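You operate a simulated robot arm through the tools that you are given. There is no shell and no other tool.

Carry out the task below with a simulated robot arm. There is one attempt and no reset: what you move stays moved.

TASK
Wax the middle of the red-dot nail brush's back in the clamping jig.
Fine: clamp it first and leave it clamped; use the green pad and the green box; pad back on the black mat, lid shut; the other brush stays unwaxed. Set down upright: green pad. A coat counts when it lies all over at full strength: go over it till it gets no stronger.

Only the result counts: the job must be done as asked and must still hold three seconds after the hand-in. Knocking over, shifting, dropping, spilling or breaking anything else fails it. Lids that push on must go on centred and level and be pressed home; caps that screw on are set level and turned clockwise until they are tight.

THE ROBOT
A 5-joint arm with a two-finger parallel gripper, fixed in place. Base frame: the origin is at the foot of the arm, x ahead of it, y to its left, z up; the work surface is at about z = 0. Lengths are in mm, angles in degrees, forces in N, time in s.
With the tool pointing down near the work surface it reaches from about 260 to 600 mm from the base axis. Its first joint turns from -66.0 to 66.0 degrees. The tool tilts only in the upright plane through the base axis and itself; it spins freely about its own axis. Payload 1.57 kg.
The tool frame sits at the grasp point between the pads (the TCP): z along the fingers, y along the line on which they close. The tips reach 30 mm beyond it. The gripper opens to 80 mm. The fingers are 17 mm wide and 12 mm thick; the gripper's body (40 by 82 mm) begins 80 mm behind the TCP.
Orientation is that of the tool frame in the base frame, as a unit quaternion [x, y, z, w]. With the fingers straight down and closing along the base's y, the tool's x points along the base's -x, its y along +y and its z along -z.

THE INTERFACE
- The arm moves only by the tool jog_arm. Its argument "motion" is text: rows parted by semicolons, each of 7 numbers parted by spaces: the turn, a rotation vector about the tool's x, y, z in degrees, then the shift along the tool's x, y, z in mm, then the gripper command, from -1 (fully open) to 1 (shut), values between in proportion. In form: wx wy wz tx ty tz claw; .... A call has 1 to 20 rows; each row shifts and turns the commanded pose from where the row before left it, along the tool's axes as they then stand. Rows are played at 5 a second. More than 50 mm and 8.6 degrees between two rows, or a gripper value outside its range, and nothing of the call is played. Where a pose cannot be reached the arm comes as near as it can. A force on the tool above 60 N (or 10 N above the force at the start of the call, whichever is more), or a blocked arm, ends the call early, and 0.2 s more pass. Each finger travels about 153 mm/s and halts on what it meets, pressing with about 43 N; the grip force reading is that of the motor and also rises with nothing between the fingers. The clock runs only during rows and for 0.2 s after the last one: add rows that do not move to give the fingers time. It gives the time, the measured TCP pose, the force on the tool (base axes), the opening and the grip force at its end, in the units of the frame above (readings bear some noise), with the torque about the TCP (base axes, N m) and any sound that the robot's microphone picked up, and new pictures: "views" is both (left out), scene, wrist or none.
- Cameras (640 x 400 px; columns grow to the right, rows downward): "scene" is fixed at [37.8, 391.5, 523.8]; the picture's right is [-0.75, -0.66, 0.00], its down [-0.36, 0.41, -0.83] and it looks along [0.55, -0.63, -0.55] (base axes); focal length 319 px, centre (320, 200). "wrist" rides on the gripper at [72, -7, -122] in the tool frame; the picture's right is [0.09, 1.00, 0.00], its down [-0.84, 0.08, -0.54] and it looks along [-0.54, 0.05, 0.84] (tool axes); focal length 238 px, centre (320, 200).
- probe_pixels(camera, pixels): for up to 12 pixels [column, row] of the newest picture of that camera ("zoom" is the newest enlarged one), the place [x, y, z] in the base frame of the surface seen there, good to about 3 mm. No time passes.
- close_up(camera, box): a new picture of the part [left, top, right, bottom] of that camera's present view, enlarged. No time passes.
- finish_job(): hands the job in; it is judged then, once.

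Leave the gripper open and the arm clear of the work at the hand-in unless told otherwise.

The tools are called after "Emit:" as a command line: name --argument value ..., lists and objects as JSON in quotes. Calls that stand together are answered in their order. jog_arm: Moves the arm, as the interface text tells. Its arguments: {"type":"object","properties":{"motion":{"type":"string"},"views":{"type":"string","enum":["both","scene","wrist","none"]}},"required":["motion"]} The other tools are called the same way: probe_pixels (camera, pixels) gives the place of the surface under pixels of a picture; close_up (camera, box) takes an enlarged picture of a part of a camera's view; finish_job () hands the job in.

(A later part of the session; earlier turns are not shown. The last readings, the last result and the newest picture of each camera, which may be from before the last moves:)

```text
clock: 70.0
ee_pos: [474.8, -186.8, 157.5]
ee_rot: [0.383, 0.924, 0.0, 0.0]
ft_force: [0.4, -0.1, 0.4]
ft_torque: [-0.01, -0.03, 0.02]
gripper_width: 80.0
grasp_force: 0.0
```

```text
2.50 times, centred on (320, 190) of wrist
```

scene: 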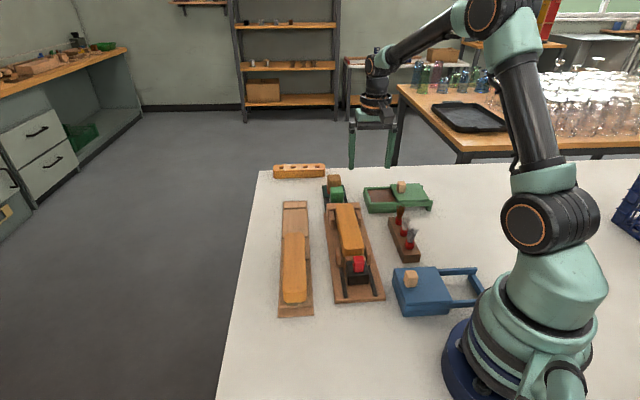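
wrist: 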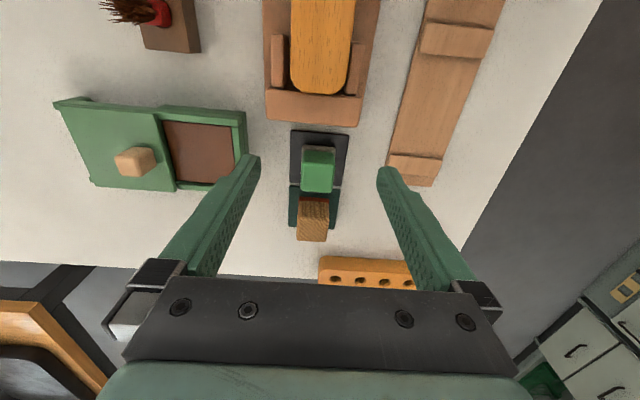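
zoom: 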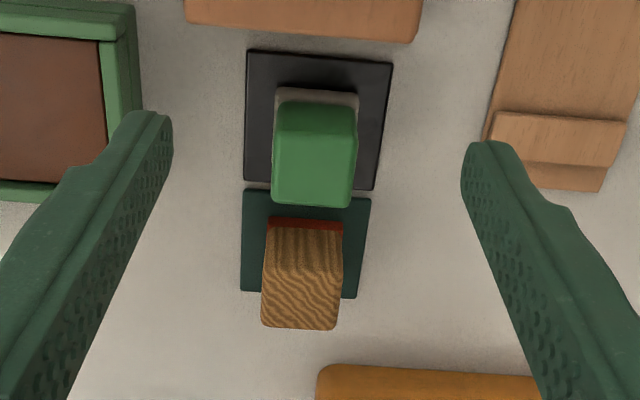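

Emit:
probe_pixels --camera "zoom" --pixels '[[279, 150], [352, 152], [277, 198], [350, 202], [315, 175], [315, 140], [280, 92], [355, 97], [250, 55], [388, 66], [248, 175], [370, 185]]'

```text
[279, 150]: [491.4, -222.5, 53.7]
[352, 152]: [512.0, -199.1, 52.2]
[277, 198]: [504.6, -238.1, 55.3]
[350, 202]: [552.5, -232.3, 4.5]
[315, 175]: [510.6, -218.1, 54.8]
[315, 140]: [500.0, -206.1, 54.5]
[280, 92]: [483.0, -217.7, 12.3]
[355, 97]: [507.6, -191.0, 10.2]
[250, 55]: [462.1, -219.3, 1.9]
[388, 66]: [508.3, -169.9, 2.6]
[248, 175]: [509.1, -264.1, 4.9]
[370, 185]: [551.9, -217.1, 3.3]
```

The green pad: handle 32×32 mm centred at u≈511.5, v≈205.5 (x≈507,y≈-217), top z≈54, felt base z≈4–15 on the black mat (u 480–546, v 172–238). I move above and down to z≈48 (tips at 18), then close on it.

Emit:
jog_arm --motion "0 0 0 -22 1 0 -1; 0 0 0 -21.7 0.9 0 -1; 0 0 0 0 0 30 -1; 0 0 0 0 0 30 -1; 0 0 0 0 0 0 -1" --views "wrist"

Emit:
close_up --camera "wrist" --box '[240, 90, 400, 250]'

```text
clock: 71.2
ee_pos: [504.6, -217.0, 99.3]
ee_rot: [0.383, 0.924, 0.0, 0.0]
ft_force: [-0.7, -0.1, -0.6]
ft_torque: [0.0, -0.02, 0.02]
gripper_width: 80.1
grasp_force: 0.1
```

wrist: 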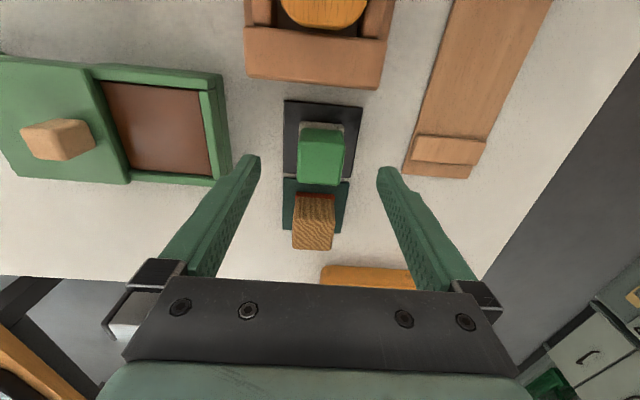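

```text
2.50 times, centred on (320, 170) of wrist
```

zoom: 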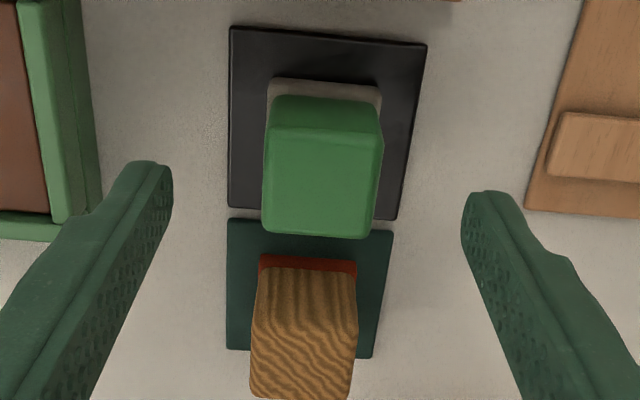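

Emit:
probe_pixels --camera "zoom" --pixels '[[275, 140], [375, 142], [270, 225], [362, 230], [320, 135], [320, 230], [320, 185], [235, 35], [420, 48], [232, 200], [392, 210], [270, 85]]'

```text
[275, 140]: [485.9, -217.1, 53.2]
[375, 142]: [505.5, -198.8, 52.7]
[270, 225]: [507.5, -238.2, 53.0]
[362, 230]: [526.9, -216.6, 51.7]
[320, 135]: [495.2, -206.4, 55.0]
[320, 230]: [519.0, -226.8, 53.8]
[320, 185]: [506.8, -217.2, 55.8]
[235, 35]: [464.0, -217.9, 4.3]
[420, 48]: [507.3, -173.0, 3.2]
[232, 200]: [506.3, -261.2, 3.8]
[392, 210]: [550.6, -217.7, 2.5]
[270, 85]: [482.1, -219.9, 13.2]
```

Handle centre is u≈512, v≈204.5; I nudge 1.5/1 mm, descend to z≈48 and close.

Emit:
jog_arm --motion "0 0 0 -1.6 1 0 -1; 0 0 0 0 0 20 -1; 0 0 0 0 0 20 -1; 0 0 0 0 0 11 -1; 0 0 0 0 0 0 -1; 0 0 0 0 0 0 0.1; 0 0 0 0 0 0 0.4; 0 0 0 0 0 0 1; 0 0 0 0 0 0 1; 0 0 0 0 0 0 1"

```text
clock: 73.4
ee_pos: [508.2, -215.4, 47.3]
ee_rot: [0.382, 0.924, -0.001, -0.001]
ft_force: [-0.2, 0.2, -0.3]
ft_torque: [0.02, 0.0, 0.01]
gripper_width: 34.9
grasp_force: 42.0
```

scene: 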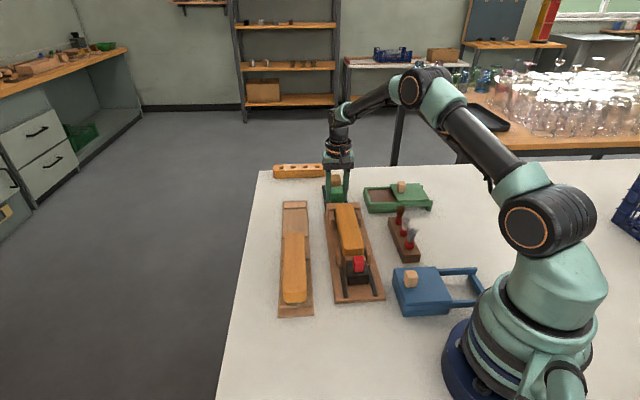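
wrist: 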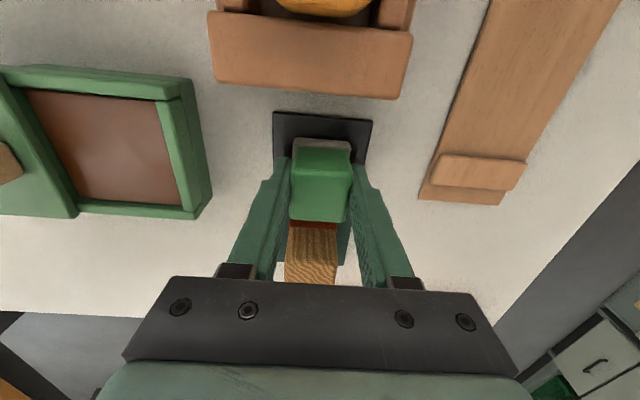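

Pad gripped (34.9 mm) at TCP (508.2,-215.4,47.3). Before lifting I probe the wax opening once more from here.

Emit:
probe_pixels --camera "wrist" --pixels '[[35, 98], [150, 108], [172, 198], [85, 192], [100, 150], [180, 110], [110, 82], [195, 205], [60, 190], [20, 95], [160, 150]]'

```text
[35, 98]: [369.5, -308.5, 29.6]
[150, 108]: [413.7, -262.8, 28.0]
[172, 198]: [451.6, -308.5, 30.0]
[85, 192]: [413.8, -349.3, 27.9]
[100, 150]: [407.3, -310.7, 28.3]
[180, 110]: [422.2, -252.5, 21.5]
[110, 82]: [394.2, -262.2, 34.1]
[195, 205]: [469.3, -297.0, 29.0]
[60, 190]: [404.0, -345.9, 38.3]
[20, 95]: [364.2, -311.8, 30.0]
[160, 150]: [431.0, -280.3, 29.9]
```

Wax area u 479–540, v 44–108, z≈29; centre ≈ (509.5,77). I lift the pad 70 mm and carry it over the wax.

Emit:
jog_arm --motion "0 0 0 0 0 -15 1; 0 0 0 0 0 -25 1; 0 0 0 0 0 -30 1; 0 0 0 0 -25 0 1; 0 0 0 0 -25 0 1; 0 0 0 0 -26 0 1; 0 0 0 0 -26 0 1; 0 0 0 0 -25 0 1; 0 0 0 0 0 0 1; 0 0 0 0 0 0 1"

Emit:
close_up --camera "wrist" --box '[220, 60, 420, 260]'

```text
clock: 75.6
ee_pos: [418.2, -308.4, 117.8]
ee_rot: [0.383, 0.924, 0.0, 0.0]
ft_force: [-0.5, 0.1, -0.4]
ft_torque: [0.0, 0.03, 0.0]
gripper_width: 35.2
grasp_force: 42.3
```

scene: 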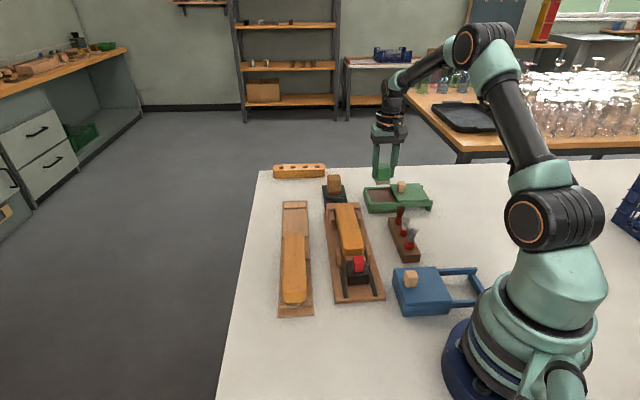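
wrist: 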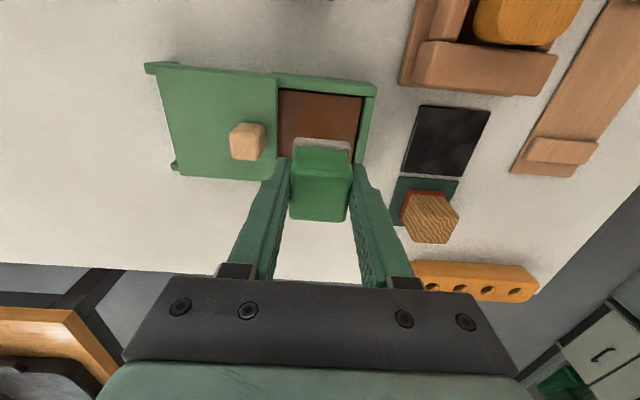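

```text
2.00 times, centred on (320, 160) of wrist
```

zoom: 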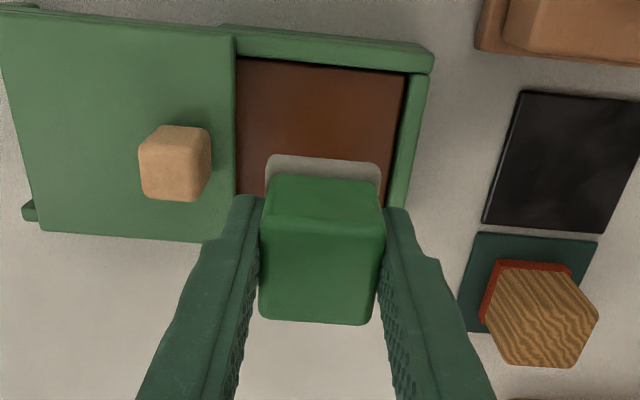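

Over the wax at u≈513.8, v≈77.6. I shift 4 mm back to the centre and lower the pad, slowly near the surface.

Emit:
jog_arm --motion "0 0 0 4 0 0 1; 0 0 0 0 0 15 1; 0 0 0 0 0 15 1; 0 0 0 0 0 9 1; 0 0 0 0 0 0 1" --views "none"

Emit:
jog_arm --motion "0 0 0 0 0 2 1; 0 0 0 0 0 2 1; 0 0 0 0 0 0 1"

```text
clock: 76.8
ee_pos: [415.4, -304.2, 77.3]
ee_rot: [0.383, 0.924, 0.0, 0.0]
ft_force: [0.2, 1.0, -0.4]
ft_torque: [0.01, -0.01, 0.02]
gripper_width: 35.0
grasp_force: 42.4
```

```text
clock: 77.6
ee_pos: [416.0, -304.6, 74.5]
ee_rot: [0.383, 0.924, -0.001, 0.0]
ft_force: [0.7, -0.3, 0.6]
ft_torque: [-0.01, -0.03, 0.0]
gripper_width: 35.1
grasp_force: 41.8
```

scene: 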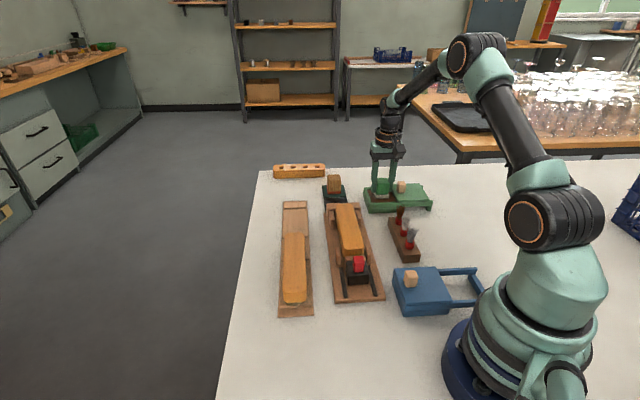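
wrist: 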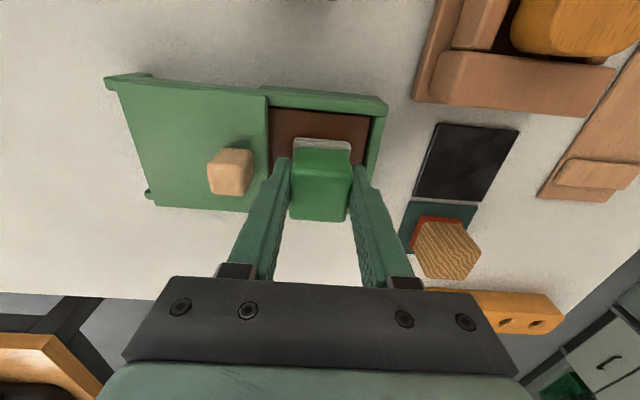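

No contact yet at z≈74. I lower in 1 mm steps to find the wax.

Emit:
jog_arm --motion "0 0 0 0 0 1 1; 0 0 0 0 0 1 1; 0 0 0 0 0 0 1" --views "none"

```text
clock: 78.4
ee_pos: [414.7, -303.7, 72.5]
ee_rot: [0.383, 0.924, 0.0, 0.0]
ft_force: [-0.1, 0.8, 1.8]
ft_torque: [0.01, -0.01, 0.03]
gripper_width: 35.1
grasp_force: 42.3
```

Emit:
jog_arm --motion "0 0 0 0 0 1 1; 0 0 0 0 0 0 1; 0 0 0 0 0 0 1" --views "none"

```text
clock: 79.2
ee_pos: [415.8, -305.1, 72.8]
ee_rot: [0.382, 0.924, 0.0, 0.001]
ft_force: [-6.5, 7.2, 28.2]
ft_torque: [0.35, 0.3, 0.0]
gripper_width: 35.2
grasp_force: 42.2
```

Contact at z≈72.5 with 28 N. I ease 0.6 mm and rub the pad on the wax with small strokes.

Emit:
jog_arm --motion "0 0 0 0 0 -0.6 1; 0 0 0 0 4 0 1; 0 0 0 0 4 0 1; 0 0 0 0 -4 0 1; 0 0 0 0 -4 0 1; 0 0 0 0 -4 0 1; 0 0 0 0 4 0 1; 0 0 0 4 0 0 1; 0 0 0 -4 0 0 1; 0 0 0 -4 0 0 1; 0 0 0 4 0 0 1; 0 0 0 0 0 0 1"

```text
clock: 81.8
ee_pos: [415.7, -305.0, 73.4]
ee_rot: [0.383, 0.924, -0.001, 0.001]
ft_force: [2.4, -2.9, 8.6]
ft_torque: [-0.14, -0.09, -0.01]
gripper_width: 34.8
grasp_force: 41.9
```

scene: 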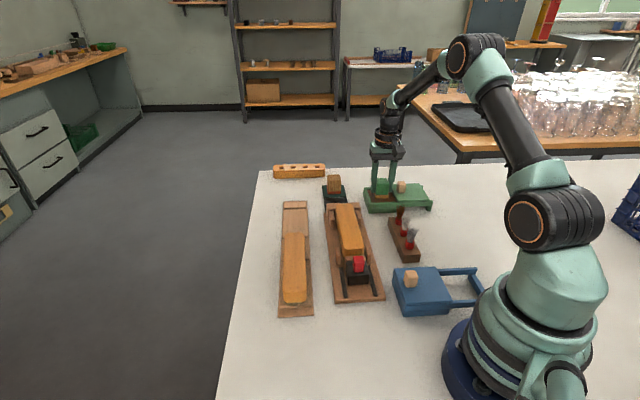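
wrist: 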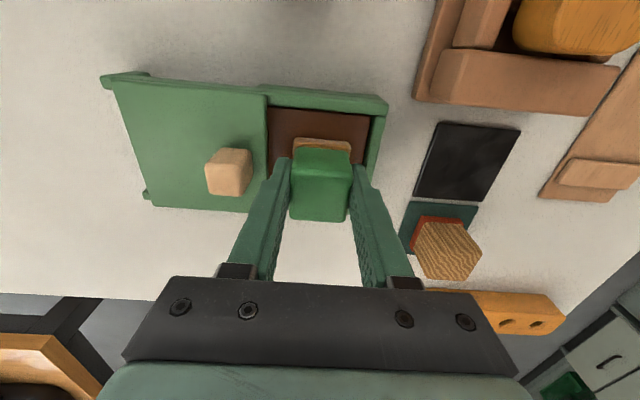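

The pad's felt turned from grey to tan – it took wax. I lift it, carry it sideways, then back over the middle of the clamped brush at pad height ≈91.

Emit:
jog_arm --motion "0 0 0 0 0 -15 1; 0 0 0 0 0 -25 1; 0 0 0 0 0 -25 1; 0 0 0 0 30 0 1; 0 0 0 0 30 0 1; 0 0 0 0 30 0 1; 0 0 0 0 29 0 1; 0 0 0 34 0 0 1; 0 0 0 34 0 0 1; 0 0 0 34 0 0 1; 0 0 0 34 0 0 1; 0 0 0 34 0 0 1; 0 0 0 0 0 0 1; 0 0 0 0 0 0 1"

Emit:
close_up --camera "wrist" --box '[220, 0, 420, 240]'

```text
clock: 84.8
ee_pos: [381.6, -99.5, 137.0]
ee_rot: [0.383, 0.924, -0.001, 0.0]
ft_force: [0.6, 0.0, -0.6]
ft_torque: [-0.01, -0.03, -0.01]
gripper_width: 35.0
grasp_force: 41.9
```

scene: 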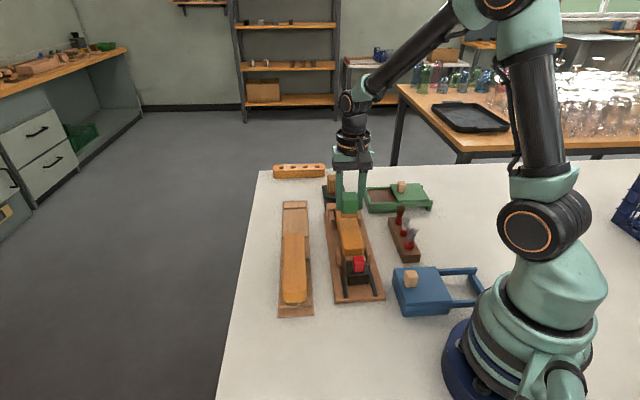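
wrist: 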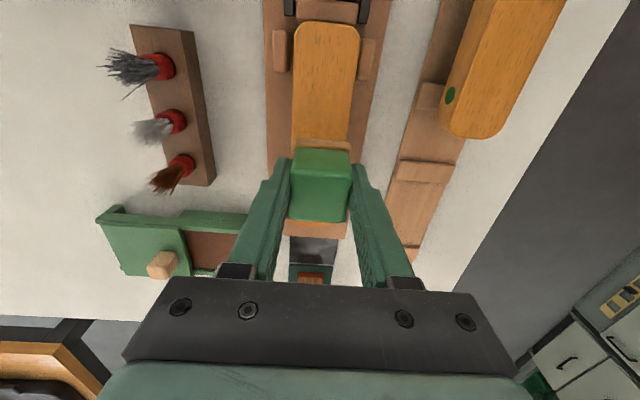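

```text
1.67 times, centred on (320, 120) of wrist
```

zoom: 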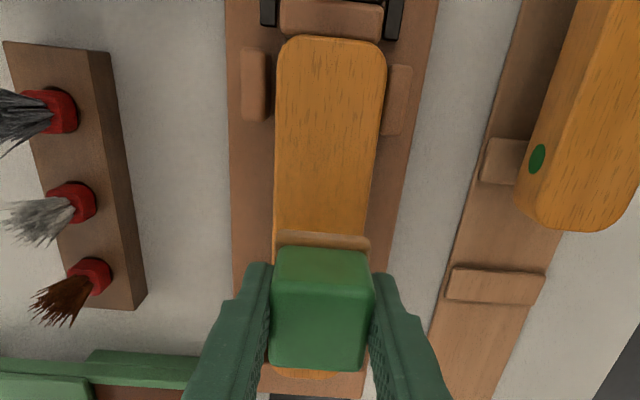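

The pad is over the brush's middle (u≈340, v≈197). I lower it to just above the back, then slowly to contact.

Emit:
jog_arm --motion "0 0 0 0 0 14 1; 0 0 0 0 0 12 1; 0 0 0 0 0 2 1; 0 0 0 0 0 0 1" --views "none"

Emit:
jog_arm --motion "0 0 0 0 0 1 1; 0 0 0 0 0 1 1; 0 0 0 0 0 0 1" --views "none"

```text
clock: 85.8
ee_pos: [379.3, -100.2, 108.2]
ee_rot: [0.382, 0.924, 0.0, 0.0]
ft_force: [0.4, 0.1, -0.4]
ft_torque: [0.01, -0.01, 0.0]
gripper_width: 34.9
grasp_force: 41.8
```

```text
clock: 86.6
ee_pos: [379.7, -100.8, 106.9]
ee_rot: [0.383, 0.924, -0.001, 0.0]
ft_force: [-5.6, 3.3, 15.4]
ft_torque: [0.07, 0.18, -0.01]
gripper_width: 35.1
grasp_force: 41.8
```

Contact at 15 N. I rub in strokes ±10 mm along and ±3 mm across.

Emit:
jog_arm --motion "0 0 0 5 0 0 1; 0 0 0 5 0 0 1; 0 0 0 0 3 0 1; 0 0 0 -5 0 0 1; 0 0 0 -5 0 0 1; 0 0 0 -5 0 0 1; 0 0 0 -5 0 0 1; 0 0 0 0 -3 0 1; 0 0 0 5 0 0 1; 0 0 0 5 0 0 1; 0 0 0 5 0 0 1; 0 0 0 5 0 0 1; 0 0 0 0 -3 0 1; 0 0 0 -5 0 0 1; 0 0 0 -5 0 0 1; 0 0 0 -5 0 0 1; 0 0 0 -5 0 0 1; 0 0 0 0 3 0 1; 0 0 0 5 0 0 1; 0 0 0 5 0 0 1"

Emit:
close_up --camera "scene" --box '[310, 180, 400, 310]'

Emit:
close_up --camera "wrist" --box '[220, 0, 420, 240]'

```text
clock: 90.8
ee_pos: [380.6, -100.2, 107.9]
ee_rot: [0.383, 0.924, 0.0, 0.001]
ft_force: [3.9, -3.1, 10.3]
ft_torque: [-0.15, -0.16, 0.0]
gripper_width: 35.1
grasp_force: 42.6
```

scene: 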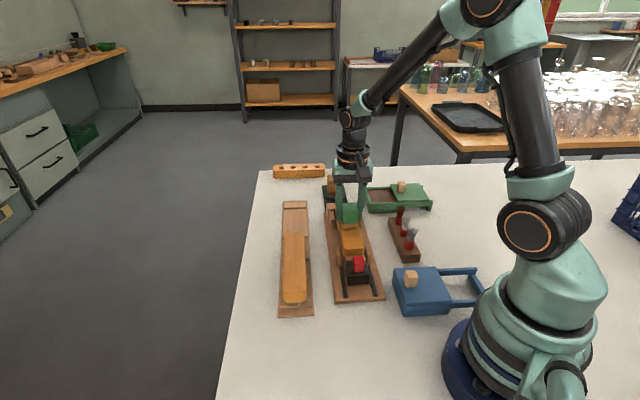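
wrist: 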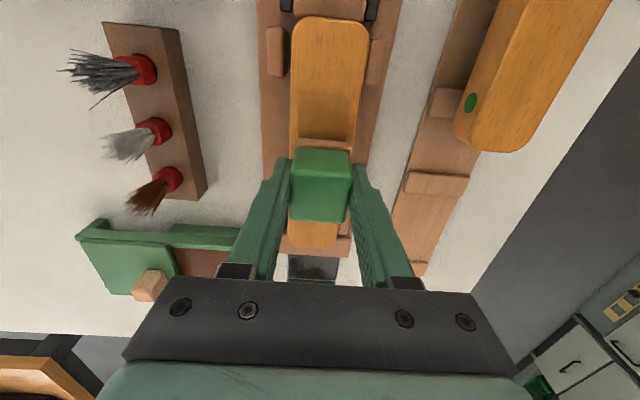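

```text
3.08 times, centred on (355, 245) of scene
```

zoom: 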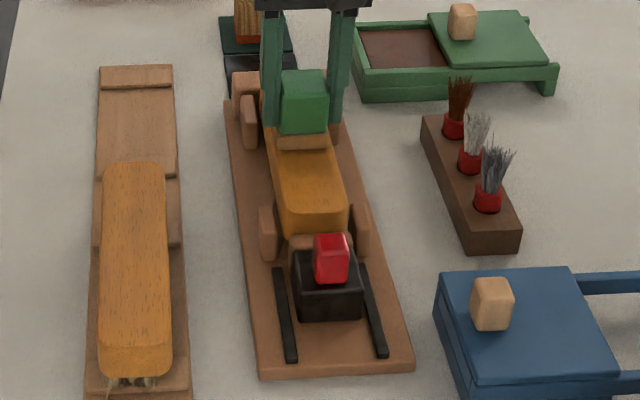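

```text
1.67 times, centred on (320, 120) of wrist
```

zoom: 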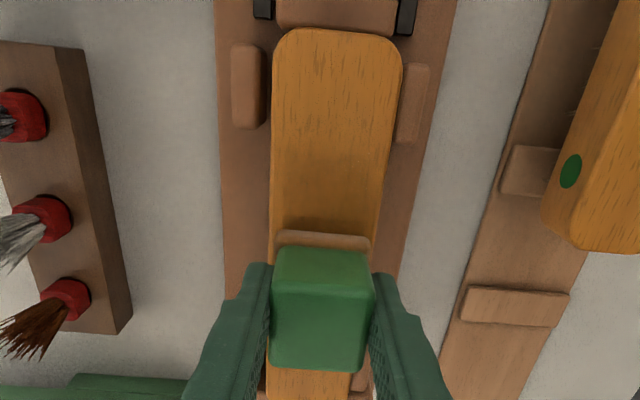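

A slightly darker band shows in front of the pad. I lift it and move 60 mm along so the camera can see the middle of the back.

Emit:
jog_arm --motion "0 0 0 0 0 -12 1; 0 0 0 0 0 -18 1; 0 0 0 -30 0 0 1; 0 0 0 -35 0 0 1; 0 0 0 0 0 0 1"

Emit:
close_up --camera "wrist" --box '[230, 0, 430, 160]'

Emit:
close_up --camera "scene" --box '[320, 190, 390, 290]'

```text
clock: 92.0
ee_pos: [425.1, -146.7, 136.6]
ee_rot: [0.383, 0.924, -0.001, 0.0]
ft_force: [0.0, 0.5, -0.2]
ft_torque: [0.03, 0.0, 0.0]
gripper_width: 34.9
grasp_force: 42.0
```

scene: 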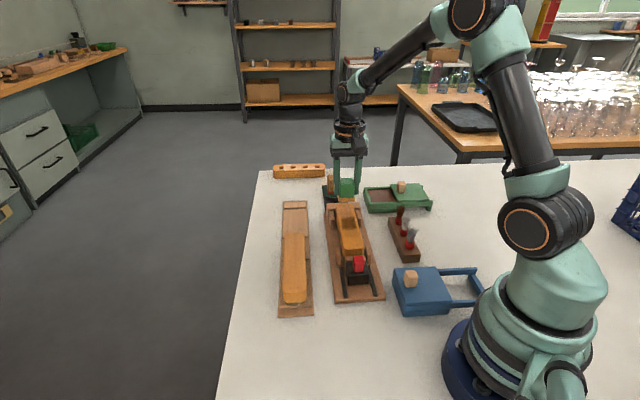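
wrist: 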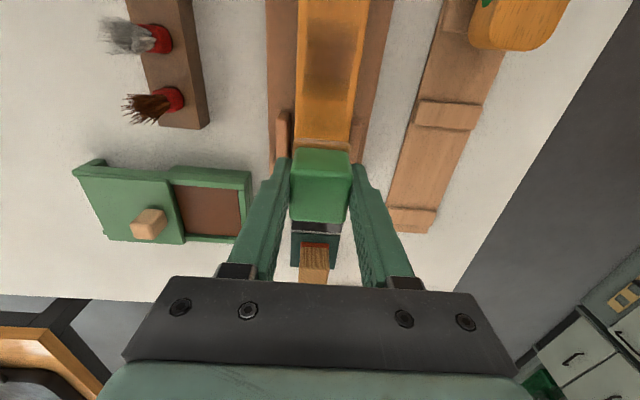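

```text
2.50 times, centred on (330, 80) of wrist
```

zoom: 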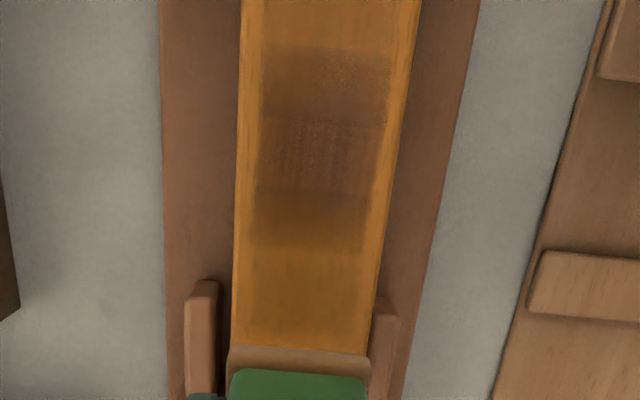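

```text
4.00 times, centred on (355, 240) of scene
```

zoom: 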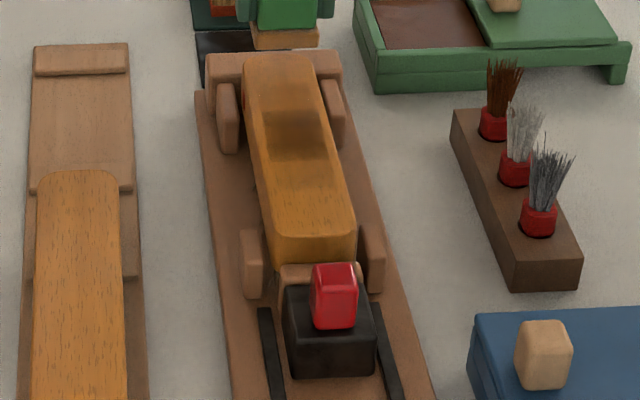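

The coat shows as a brown patch: dense over most, lighter at its far end. I probe its borders and the brush's edges.

Emit:
probe_pixels --camera "wrist" --pixels '[[307, 19], [356, 19], [305, 74], [352, 74], [304, 98], [350, 98], [330, 18], [328, 48], [328, 99], [298, 60], [362, 60], [300, 98]]'

```text
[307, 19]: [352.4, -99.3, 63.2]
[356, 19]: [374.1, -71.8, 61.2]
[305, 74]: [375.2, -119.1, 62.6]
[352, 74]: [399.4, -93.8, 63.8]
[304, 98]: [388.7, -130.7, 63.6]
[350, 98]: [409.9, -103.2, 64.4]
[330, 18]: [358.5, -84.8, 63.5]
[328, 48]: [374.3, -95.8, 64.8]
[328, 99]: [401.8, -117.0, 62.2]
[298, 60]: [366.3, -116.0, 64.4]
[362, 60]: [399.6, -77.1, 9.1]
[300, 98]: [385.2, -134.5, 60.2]
```

The pad's contact print is about 30×30 mm; the coat spans u 316–365, v 179–215, dense to u≈349. I go back on and go over a slightly larger field (±13 mm along, ±7 across). First down to contact.

Emit:
jog_arm --motion "0 0 0 32 0 0 1; 0 0 0 33 0 0 1; 0 0 0 0 0 15 1; 0 0 0 0 0 12 1; 0 0 0 0 0 2 1; 0 0 0 0 0 1 1; 0 0 0 0 0 0 1" --views "none"

```text
clock: 93.6
ee_pos: [380.2, -100.0, 107.6]
ee_rot: [0.383, 0.924, 0.0, -0.001]
ft_force: [-9.2, 0.0, 23.3]
ft_torque: [-0.11, 0.34, -0.01]
gripper_width: 35.0
grasp_force: 41.6
```

Emit:
jog_arm --motion "0 0 0 6.5 -3.5 0 1; 0 0 0 6.5 -3.5 0 1; 0 0 0 -6.5 0 0 1; 0 0 0 -6.5 0 0 1; 0 0 0 -6.5 0 0 1; 0 0 0 -6.5 0 0 1; 0 0 0 0 3.5 0 1; 0 0 0 6.5 0 0 1; 0 0 0 6.5 0 0 1; 0 0 0 6.5 0 0 1; 0 0 0 6.5 0 0 1; 0 0 0 0 3.5 0 1; 0 0 0 -6.5 0 0 1; 0 0 0 -6.5 0 0 1; 0 0 0 -6.5 0 0 1; 0 0 0 -6.5 0 0 1; 0 0 0 0 0 0 1" --views "none"

Emit:
jog_arm --motion "0 0 0 0 3.5 0 1; 0 0 0 6.5 0 0 1; 0 0 0 6.5 0 0 1; 0 0 0 6.5 0 0 1; 0 0 0 6.5 0 0 1; 0 0 0 0 3.5 0 1; 0 0 0 -6.5 0 0 1; 0 0 0 -6.5 0 0 1; 0 0 0 -6.5 0 0 1; 0 0 0 -6.5 0 0 1; 0 0 0 6.5 -3.5 0 1; 0 0 0 6.5 -3.5 0 1; 0 0 0 0 0 -12 1; 0 0 0 0 0 -18 1; 0 0 0 -33 0 0 1; 0 0 0 -32 0 0 1; 0 0 0 0 0 0 1"

Emit:
close_up --camera "wrist" --box '[230, 0, 430, 160]'

```text
clock: 97.2
ee_pos: [387.8, -109.3, 106.9]
ee_rot: [0.382, 0.924, 0.0, -0.001]
ft_force: [-3.5, 5.7, 15.5]
ft_torque: [0.18, 0.07, 0.01]
gripper_width: 34.9
grasp_force: 42.4
```

```text
clock: 100.8
ee_pos: [423.5, -146.0, 135.5]
ee_rot: [0.383, 0.924, 0.001, -0.001]
ft_force: [0.1, -0.1, 0.1]
ft_torque: [0.01, -0.01, -0.01]
gripper_width: 35.1
grasp_force: 42.4
```

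scene: 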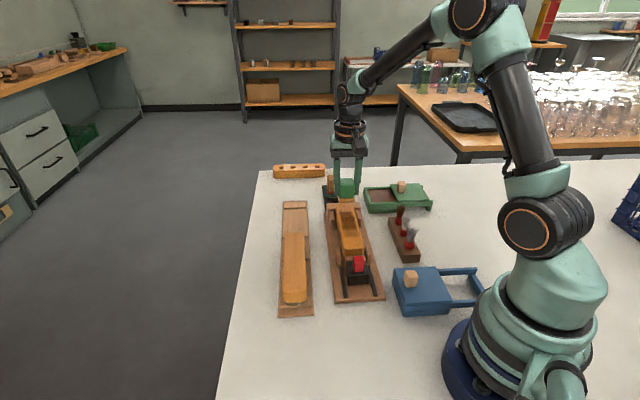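
wrist: 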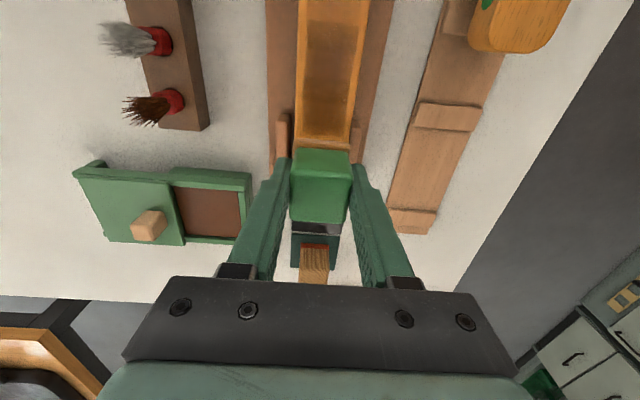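

```text
2.50 times, centred on (330, 80) of wrist
```

zoom: 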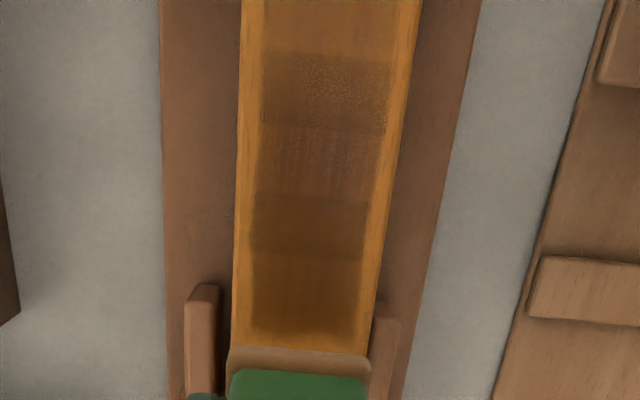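

The coat has extended and shows bands of differing strength. I rise and reposition to see the whole back less obliquely.

Emit:
jog_arm --motion "0 0 0 18 0 -27 1; 0 0 0 19 0 -27 1; 0 0 0 0 0 0 1" --views "wrist"

Emit:
close_up --camera "wrist" --box '[250, 0, 410, 160]'

```text
clock: 101.6
ee_pos: [398.0, -118.4, 191.2]
ee_rot: [0.383, 0.924, 0.001, 0.0]
ft_force: [-0.7, 0.7, -1.1]
ft_torque: [0.02, 0.03, -0.01]
gripper_width: 34.8
grasp_force: 42.0
```

wrist: 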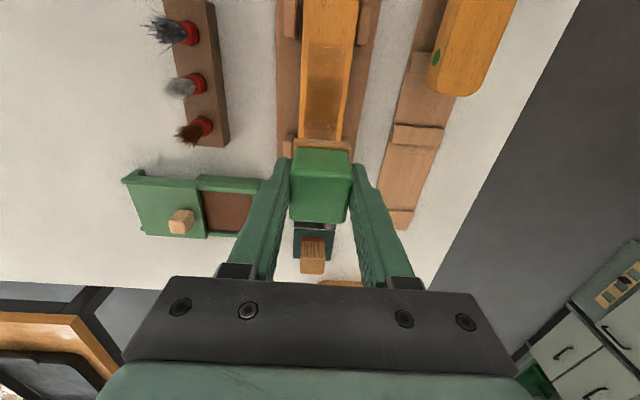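

```text
2.50 times, centred on (330, 80) of wrist
```

zoom: 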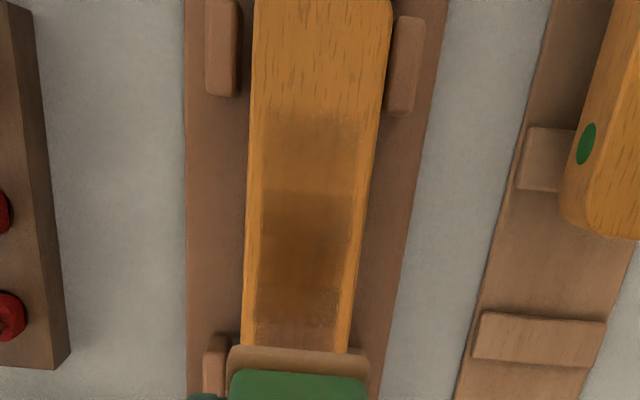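

Emit:
probe_pixels --camera "zoom" --pixels '[[318, 117], [315, 192], [310, 255], [305, 320], [266, 150], [366, 150], [258, 280], [352, 280], [245, 200], [377, 200]]'

Emit:
close_up --camera "wrist" --box '[290, 30, 370, 150]'

```text
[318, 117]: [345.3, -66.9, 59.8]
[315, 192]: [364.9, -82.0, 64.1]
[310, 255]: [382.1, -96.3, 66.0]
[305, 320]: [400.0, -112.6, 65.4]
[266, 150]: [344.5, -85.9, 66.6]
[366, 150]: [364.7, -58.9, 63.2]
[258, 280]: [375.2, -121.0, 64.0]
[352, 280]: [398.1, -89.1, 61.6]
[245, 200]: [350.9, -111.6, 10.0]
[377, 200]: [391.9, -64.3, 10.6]
```

```text
3.33 times, centred on (330, 90) of wrist
```

zoom: 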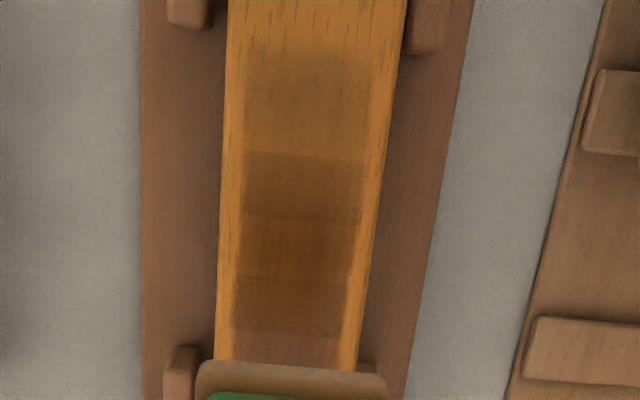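

The bands have borders at about u 316, 332, 349 and 365 – the middle third is u 316–365; its neighbours got only a trace, so I will keep the strokes within ±8 mm from now on. Now I recharge the pad: over the wax at height.

Emit:
jog_arm --motion "0 0 0 -28.9 -24 0 1; 0 0 0 -28.9 -24 0 1; 0 0 0 -28.9 -24 0 1; 0 0 0 -28.9 -24 0 1; 0 0 0 -28.7 -24 0 1; 0 0 0 0 0 30 1; 0 0 0 0 0 0 1"

```text
clock: 103.2
ee_pos: [415.7, -309.0, 162.2]
ee_rot: [0.382, 0.924, -0.001, 0.0]
ft_force: [-0.1, -0.2, -1.2]
ft_torque: [-0.01, 0.01, 0.01]
gripper_width: 35.2
grasp_force: 42.7
```

scene: 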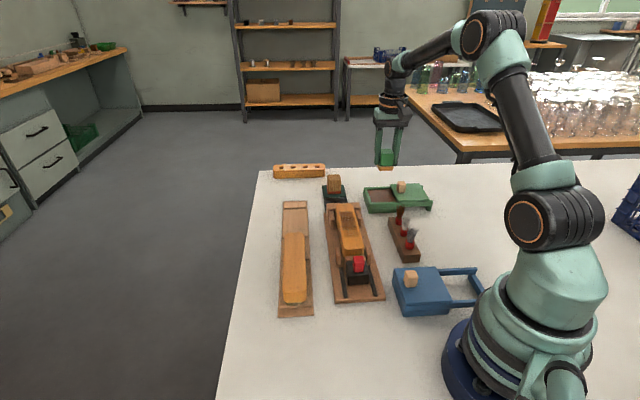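
wrist: 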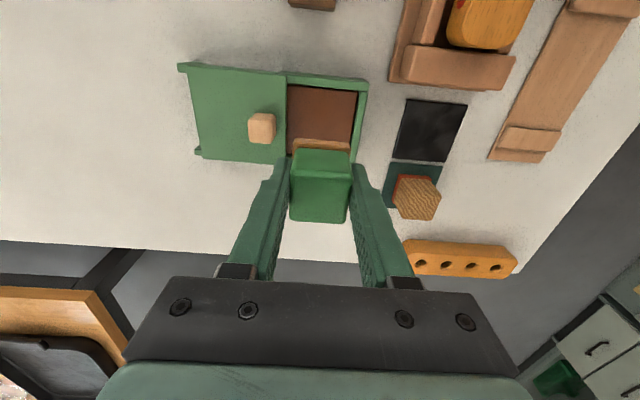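

I centre (2.5/2 mm) and lower the pad to just above the wax, then in 1 mm steps.

Emit:
jog_arm --motion "0 0 0 2.5 2 0 1; 0 0 0 0 0 30 1; 0 0 0 0 0 30 1; 0 0 0 0 0 25 1; 0 0 0 0 0 0 1; 0 0 0 0 0 1 1; 0 0 0 0 0 1 1; 0 0 0 0 0 0 1" --views "none"

Emit:
jog_arm --motion "0 0 0 0 0 1 1; 0 0 0 0 0 0 1" --views "none"

```text
clock: 105.0
ee_pos: [416.6, -303.9, 73.9]
ee_rot: [0.382, 0.924, 0.0, 0.0]
ft_force: [0.6, -0.3, 0.7]
ft_torque: [-0.03, -0.01, -0.02]
gripper_width: 35.3
grasp_force: 42.3
```

```text
clock: 105.6
ee_pos: [415.3, -304.7, 73.8]
ee_rot: [0.383, 0.924, 0.0, 0.0]
ft_force: [0.0, -0.4, -1.4]
ft_torque: [0.03, -0.01, -0.03]
gripper_width: 35.1
grasp_force: 42.2
```

Emit:
jog_arm --motion "0 0 0 0 0 1 1; 0 0 0 0 0 0 1" --views "none"

```text
clock: 106.2
ee_pos: [416.0, -304.3, 71.7]
ee_rot: [0.382, 0.924, 0.0, 0.0]
ft_force: [-0.1, 0.8, 0.8]
ft_torque: [0.01, -0.01, 0.03]
gripper_width: 34.9
grasp_force: 42.1
```

Emit:
jog_arm --motion "0 0 0 0 0 0.7 1; 0 0 0 0 0 0 1" --views "none"

```text
clock: 106.8
ee_pos: [415.6, -303.5, 71.0]
ee_rot: [0.382, 0.924, 0.0, 0.0]
ft_force: [-2.7, 1.1, 7.0]
ft_torque: [0.01, 0.02, 0.02]
gripper_width: 35.2
grasp_force: 42.1
```

Contact at 7 N. I press slightly more and rub the pad over the wax with several strokes.

Emit:
jog_arm --motion "0 0 0 0 0 0.3 1; 0 0 0 0 5 0 1; 0 0 0 0 4 0 1; 0 0 0 0 -5 0 1; 0 0 0 0 -5 0 1; 0 0 0 0 -4 0 1; 0 0 0 0 5 0 1; 0 0 0 5 0 0 1; 0 0 0 -5 0 0 1; 0 0 0 -5 0 0 1; 0 0 0 5 0 0 1; 0 0 0 0 5 0 1; 0 0 0 0 -5 0 1; 0 0 0 5 0 0 1; 0 0 0 -5 0 0 1; 0 0 0 -5 0 0 1; 0 0 0 5 0 0 1; 0 0 0 0 0 0 1" --views "wrist"

Emit:
close_up --camera "wrist" --box '[240, 80, 400, 220]'

```text
clock: 110.6
ee_pos: [416.5, -303.6, 72.6]
ee_rot: [0.383, 0.924, -0.001, 0.001]
ft_force: [3.0, -4.5, 13.5]
ft_torque: [-0.14, -0.07, 0.0]
gripper_width: 34.8
grasp_force: 42.6
```

wrist: 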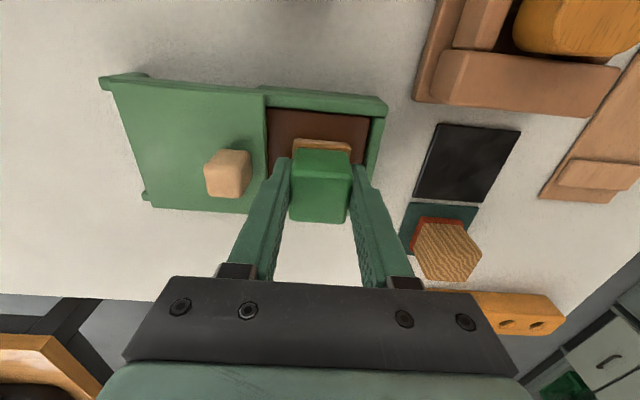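

```text
2.86 times, centred on (320, 150) of wrist
```

zoom: 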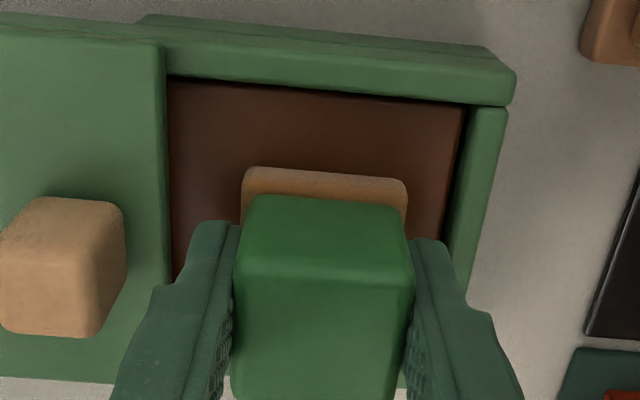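

Loaded. I lift and carry it back over the brush's middle.

Emit:
jog_arm --motion "0 0 0 0 0 -15 1; 0 0 0 0 0 -25 1; 0 0 0 0 0 -25 1; 0 0 0 0 30 0 1; 0 0 0 0 30 0 1; 0 0 0 0 30 0 1; 0 0 0 0 29.5 0 1; 0 0 0 34 0 0 1; 0 0 0 34 0 0 1; 0 0 0 34 0 0 1; 0 0 0 34 0 0 1; 0 0 0 33 0 0 1; 0 0 0 0 0 0 1; 0 0 0 0 0 0 1" --views "wrist"

```text
clock: 113.6
ee_pos: [381.6, -99.3, 136.2]
ee_rot: [0.383, 0.924, -0.001, 0.001]
ft_force: [-0.2, -0.9, -0.4]
ft_torque: [0.01, 0.0, 0.01]
gripper_width: 34.9
grasp_force: 42.3
```

wrist: 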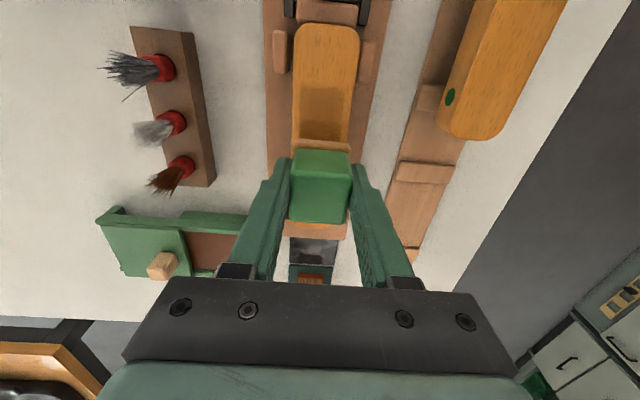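

I lower to just above the back, then to contact in 1 mm steps.

Emit:
jog_arm --motion "0 0 0 0 -1.5 14 1; 0 0 0 0 0 12 1; 0 0 0 0 0 2 1; 0 0 0 0 0 0 1; 0 0 0 0 0 1 1; 0 0 0 0 0 0 1" --views "none"

```text
clock: 115.0
ee_pos: [379.8, -101.2, 106.3]
ee_rot: [0.382, 0.924, 0.0, 0.0]
ft_force: [-0.6, -0.2, -1.2]
ft_torque: [-0.04, -0.01, 0.02]
gripper_width: 35.1
grasp_force: 41.9
```

Emit:
jog_arm --motion "0 0 0 0 0 1 1; 0 0 0 0 0 0 1" --views "none"

```text
clock: 115.6
ee_pos: [379.9, -100.1, 108.0]
ee_rot: [0.383, 0.924, 0.001, 0.0]
ft_force: [-2.5, -1.0, 8.0]
ft_torque: [-0.15, 0.11, 0.0]
gripper_width: 34.8
grasp_force: 42.5
```

Contact at 8 N. I press 0.5 mm more and do eight strokes of ±8 mm.

Emit:
jog_arm --motion "0 0 0 8 0 0.5 1; 0 0 0 -8 0 0 1; 0 0 0 -8 0 0 1; 0 0 0 8 2 0 1; 0 0 0 8 0 0 1; 0 0 0 -8 0 0 1; 0 0 0 -8 0 0 1; 0 0 0 8 -2 0 1; 0 0 0 8 0 0 1; 0 0 0 -8 -2 0 1; 0 0 0 -8 0 0 1; 0 0 0 8 0 0 1; 0 0 0 8 0 0 1; 0 0 0 -8 2 0 1; 0 0 0 -8 0 0 1; 0 0 0 8 0 0 1; 0 0 0 8 0 0 1; 0 0 0 -8 0 0 1; 0 0 0 0 0 0 1" --views "none"

Emit:
jog_arm --motion "0 0 0 0 0 -12 1; 0 0 0 0 0 -18 1; 0 0 0 -33 0 0 1; 0 0 0 -32 0 0 1; 0 0 0 0 0 0 1"

Emit:
close_up --camera "wrist" --box '[230, 0, 430, 160]'

Emit:
close_up --camera "scene" --box '[320, 190, 390, 290]'

```text
clock: 119.6
ee_pos: [378.0, -100.1, 106.0]
ee_rot: [0.383, 0.924, 0.0, -0.001]
ft_force: [-5.2, 5.9, 16.7]
ft_torque: [0.1, 0.09, 0.0]
gripper_width: 34.9
grasp_force: 41.8
```

```text
clock: 120.8
ee_pos: [425.0, -147.4, 134.1]
ee_rot: [0.383, 0.924, 0.0, 0.0]
ft_force: [-1.4, 0.2, 0.4]
ft_torque: [-0.01, -0.03, -0.01]
gripper_width: 35.1
grasp_force: 42.5
```

scene: 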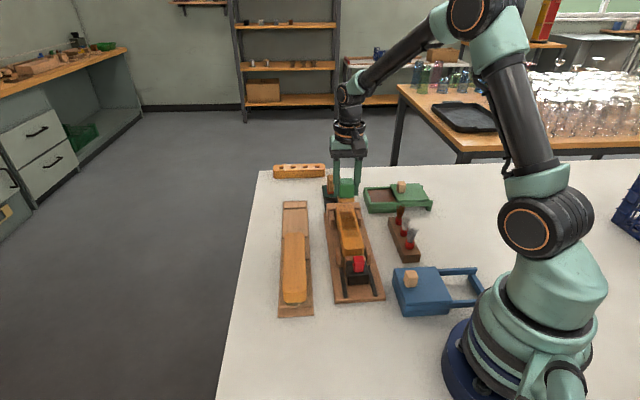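
wrist: 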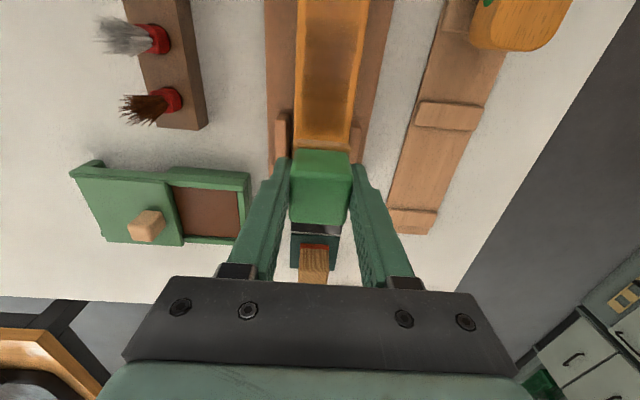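

```text
2.50 times, centred on (330, 80) of wrist
```

zoom: 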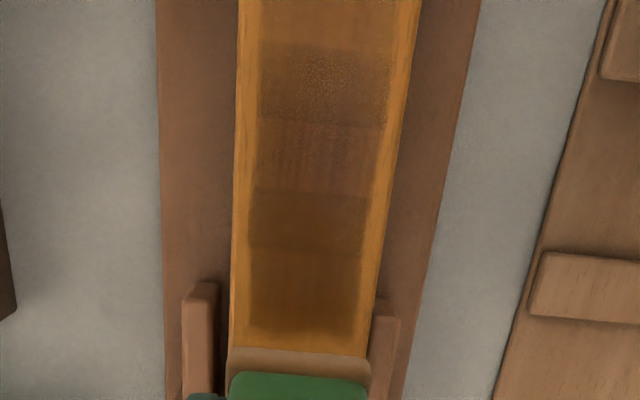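

```text
4.00 times, centred on (355, 240) of scene
```

zoom: 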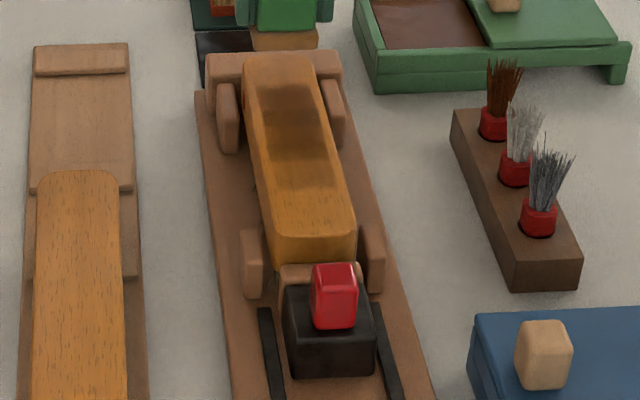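

I probe the band borders in this view and look closer at the back.

Emit:
close_up --camera "wrist" --box '[285, 0, 375, 150]'

Emit:
probe_pixels --camera "wrist" --pixels '[[330, 18], [328, 49], [326, 76], [325, 101], [323, 133], [302, 120], [345, 120], [300, 133], [346, 137], [305, 40], [356, 40]]'

```text
2.67 times, centred on (330, 75) of wrist
```

zoom: 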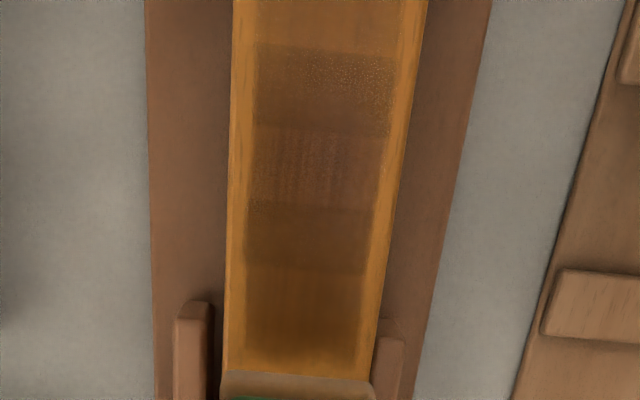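

```text
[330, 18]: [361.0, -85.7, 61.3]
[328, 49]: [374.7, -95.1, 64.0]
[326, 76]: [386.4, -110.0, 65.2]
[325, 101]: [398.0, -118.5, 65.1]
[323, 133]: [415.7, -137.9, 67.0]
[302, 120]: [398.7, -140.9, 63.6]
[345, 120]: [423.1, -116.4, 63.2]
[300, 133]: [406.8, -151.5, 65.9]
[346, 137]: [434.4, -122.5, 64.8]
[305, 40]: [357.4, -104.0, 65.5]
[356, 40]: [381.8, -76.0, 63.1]
```

I take stronger enlargements of the coat from both cameras.

Emit:
close_up --camera "scene" --box '[330, 200, 374, 252]'

Emit:
close_up --camera "wrist" --box '[290, 10, 370, 70]'

Emit:
close_up --camera "wrist" --box '[285, 80, 365, 145]'

```text
7.69 times, centred on (352, 226) of scene
```

zoom: 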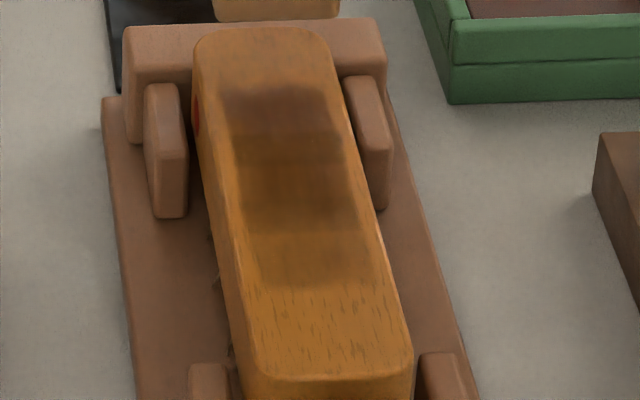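

```text
6.67 times, centred on (330, 40) of wrist
```

zoom: 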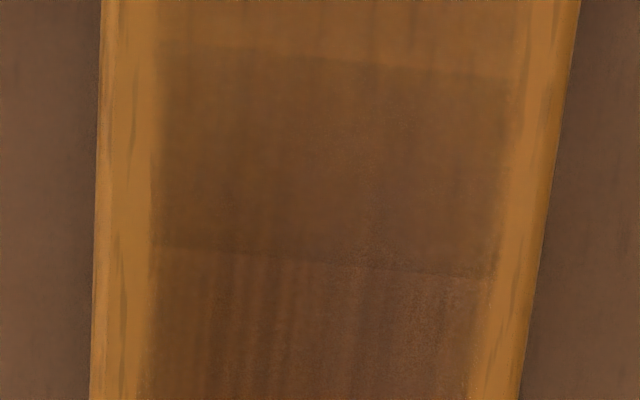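

```text
6.15 times, centred on (325, 112) of wrist
```

zoom: 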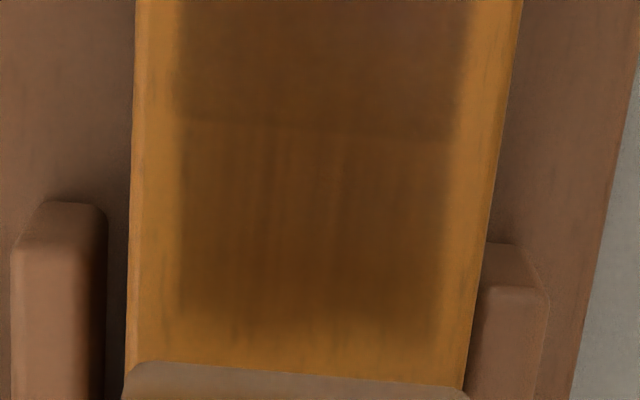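

The coat shows as soft-edged overlapping patches; the central one spans u≈316–365. I recharge the pad and go over the middle again, centred, to see whether it still grows stronger. First back over the wax by the safe route.

Emit:
jog_arm --motion "0 0 0 -35 0 0 1; 0 0 0 -35 0 0 1; 0 0 0 -34.7 0 0 1; 0 0 0 0 -30 0 1; 0 0 0 0 -30 0 1; 0 0 0 0 -30 0 1; 0 0 0 0 -28.8 0 1; 0 0 0 0 0 30 1; 0 0 0 0 0 28 1; 0 0 0 0 0 0 1" --views "wrist"

```text
clock: 123.0
ee_pos: [416.4, -304.5, 80.1]
ee_rot: [0.383, 0.924, 0.0, 0.001]
ft_force: [0.3, -0.2, -0.1]
ft_torque: [-0.01, 0.0, -0.01]
gripper_width: 35.3
grasp_force: 42.0
```

wrist: 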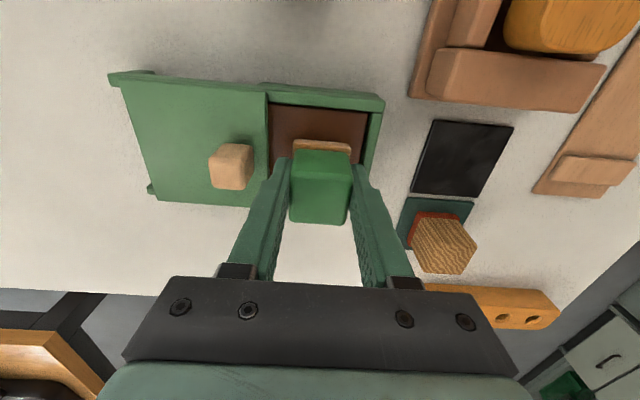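

Positioned over the wax (u≈509.7, v≈79). I lower 6 mm, then in 1 mm steps to contact.

Emit:
jog_arm --motion "0 0 0 0 0 4 1; 0 0 0 0 0 2 1; 0 0 0 0 0 1 1; 0 0 0 0 0 0 1" --views "none"

Emit:
jog_arm --motion "0 0 0 0 0 0.7 1; 0 0 0 0 0 0 1" --views "none"

```text
clock: 124.0
ee_pos: [415.7, -305.9, 71.2]
ee_rot: [0.383, 0.924, 0.0, 0.0]
ft_force: [0.5, -0.1, -0.8]
ft_torque: [-0.01, -0.01, 0.0]
gripper_width: 34.9
grasp_force: 41.8
```

```text
clock: 124.6
ee_pos: [416.2, -305.4, 70.7]
ee_rot: [0.382, 0.924, 0.0, 0.0]
ft_force: [-1.0, 3.4, 8.4]
ft_torque: [0.01, 0.02, -0.01]
gripper_width: 34.9
grasp_force: 42.4
```

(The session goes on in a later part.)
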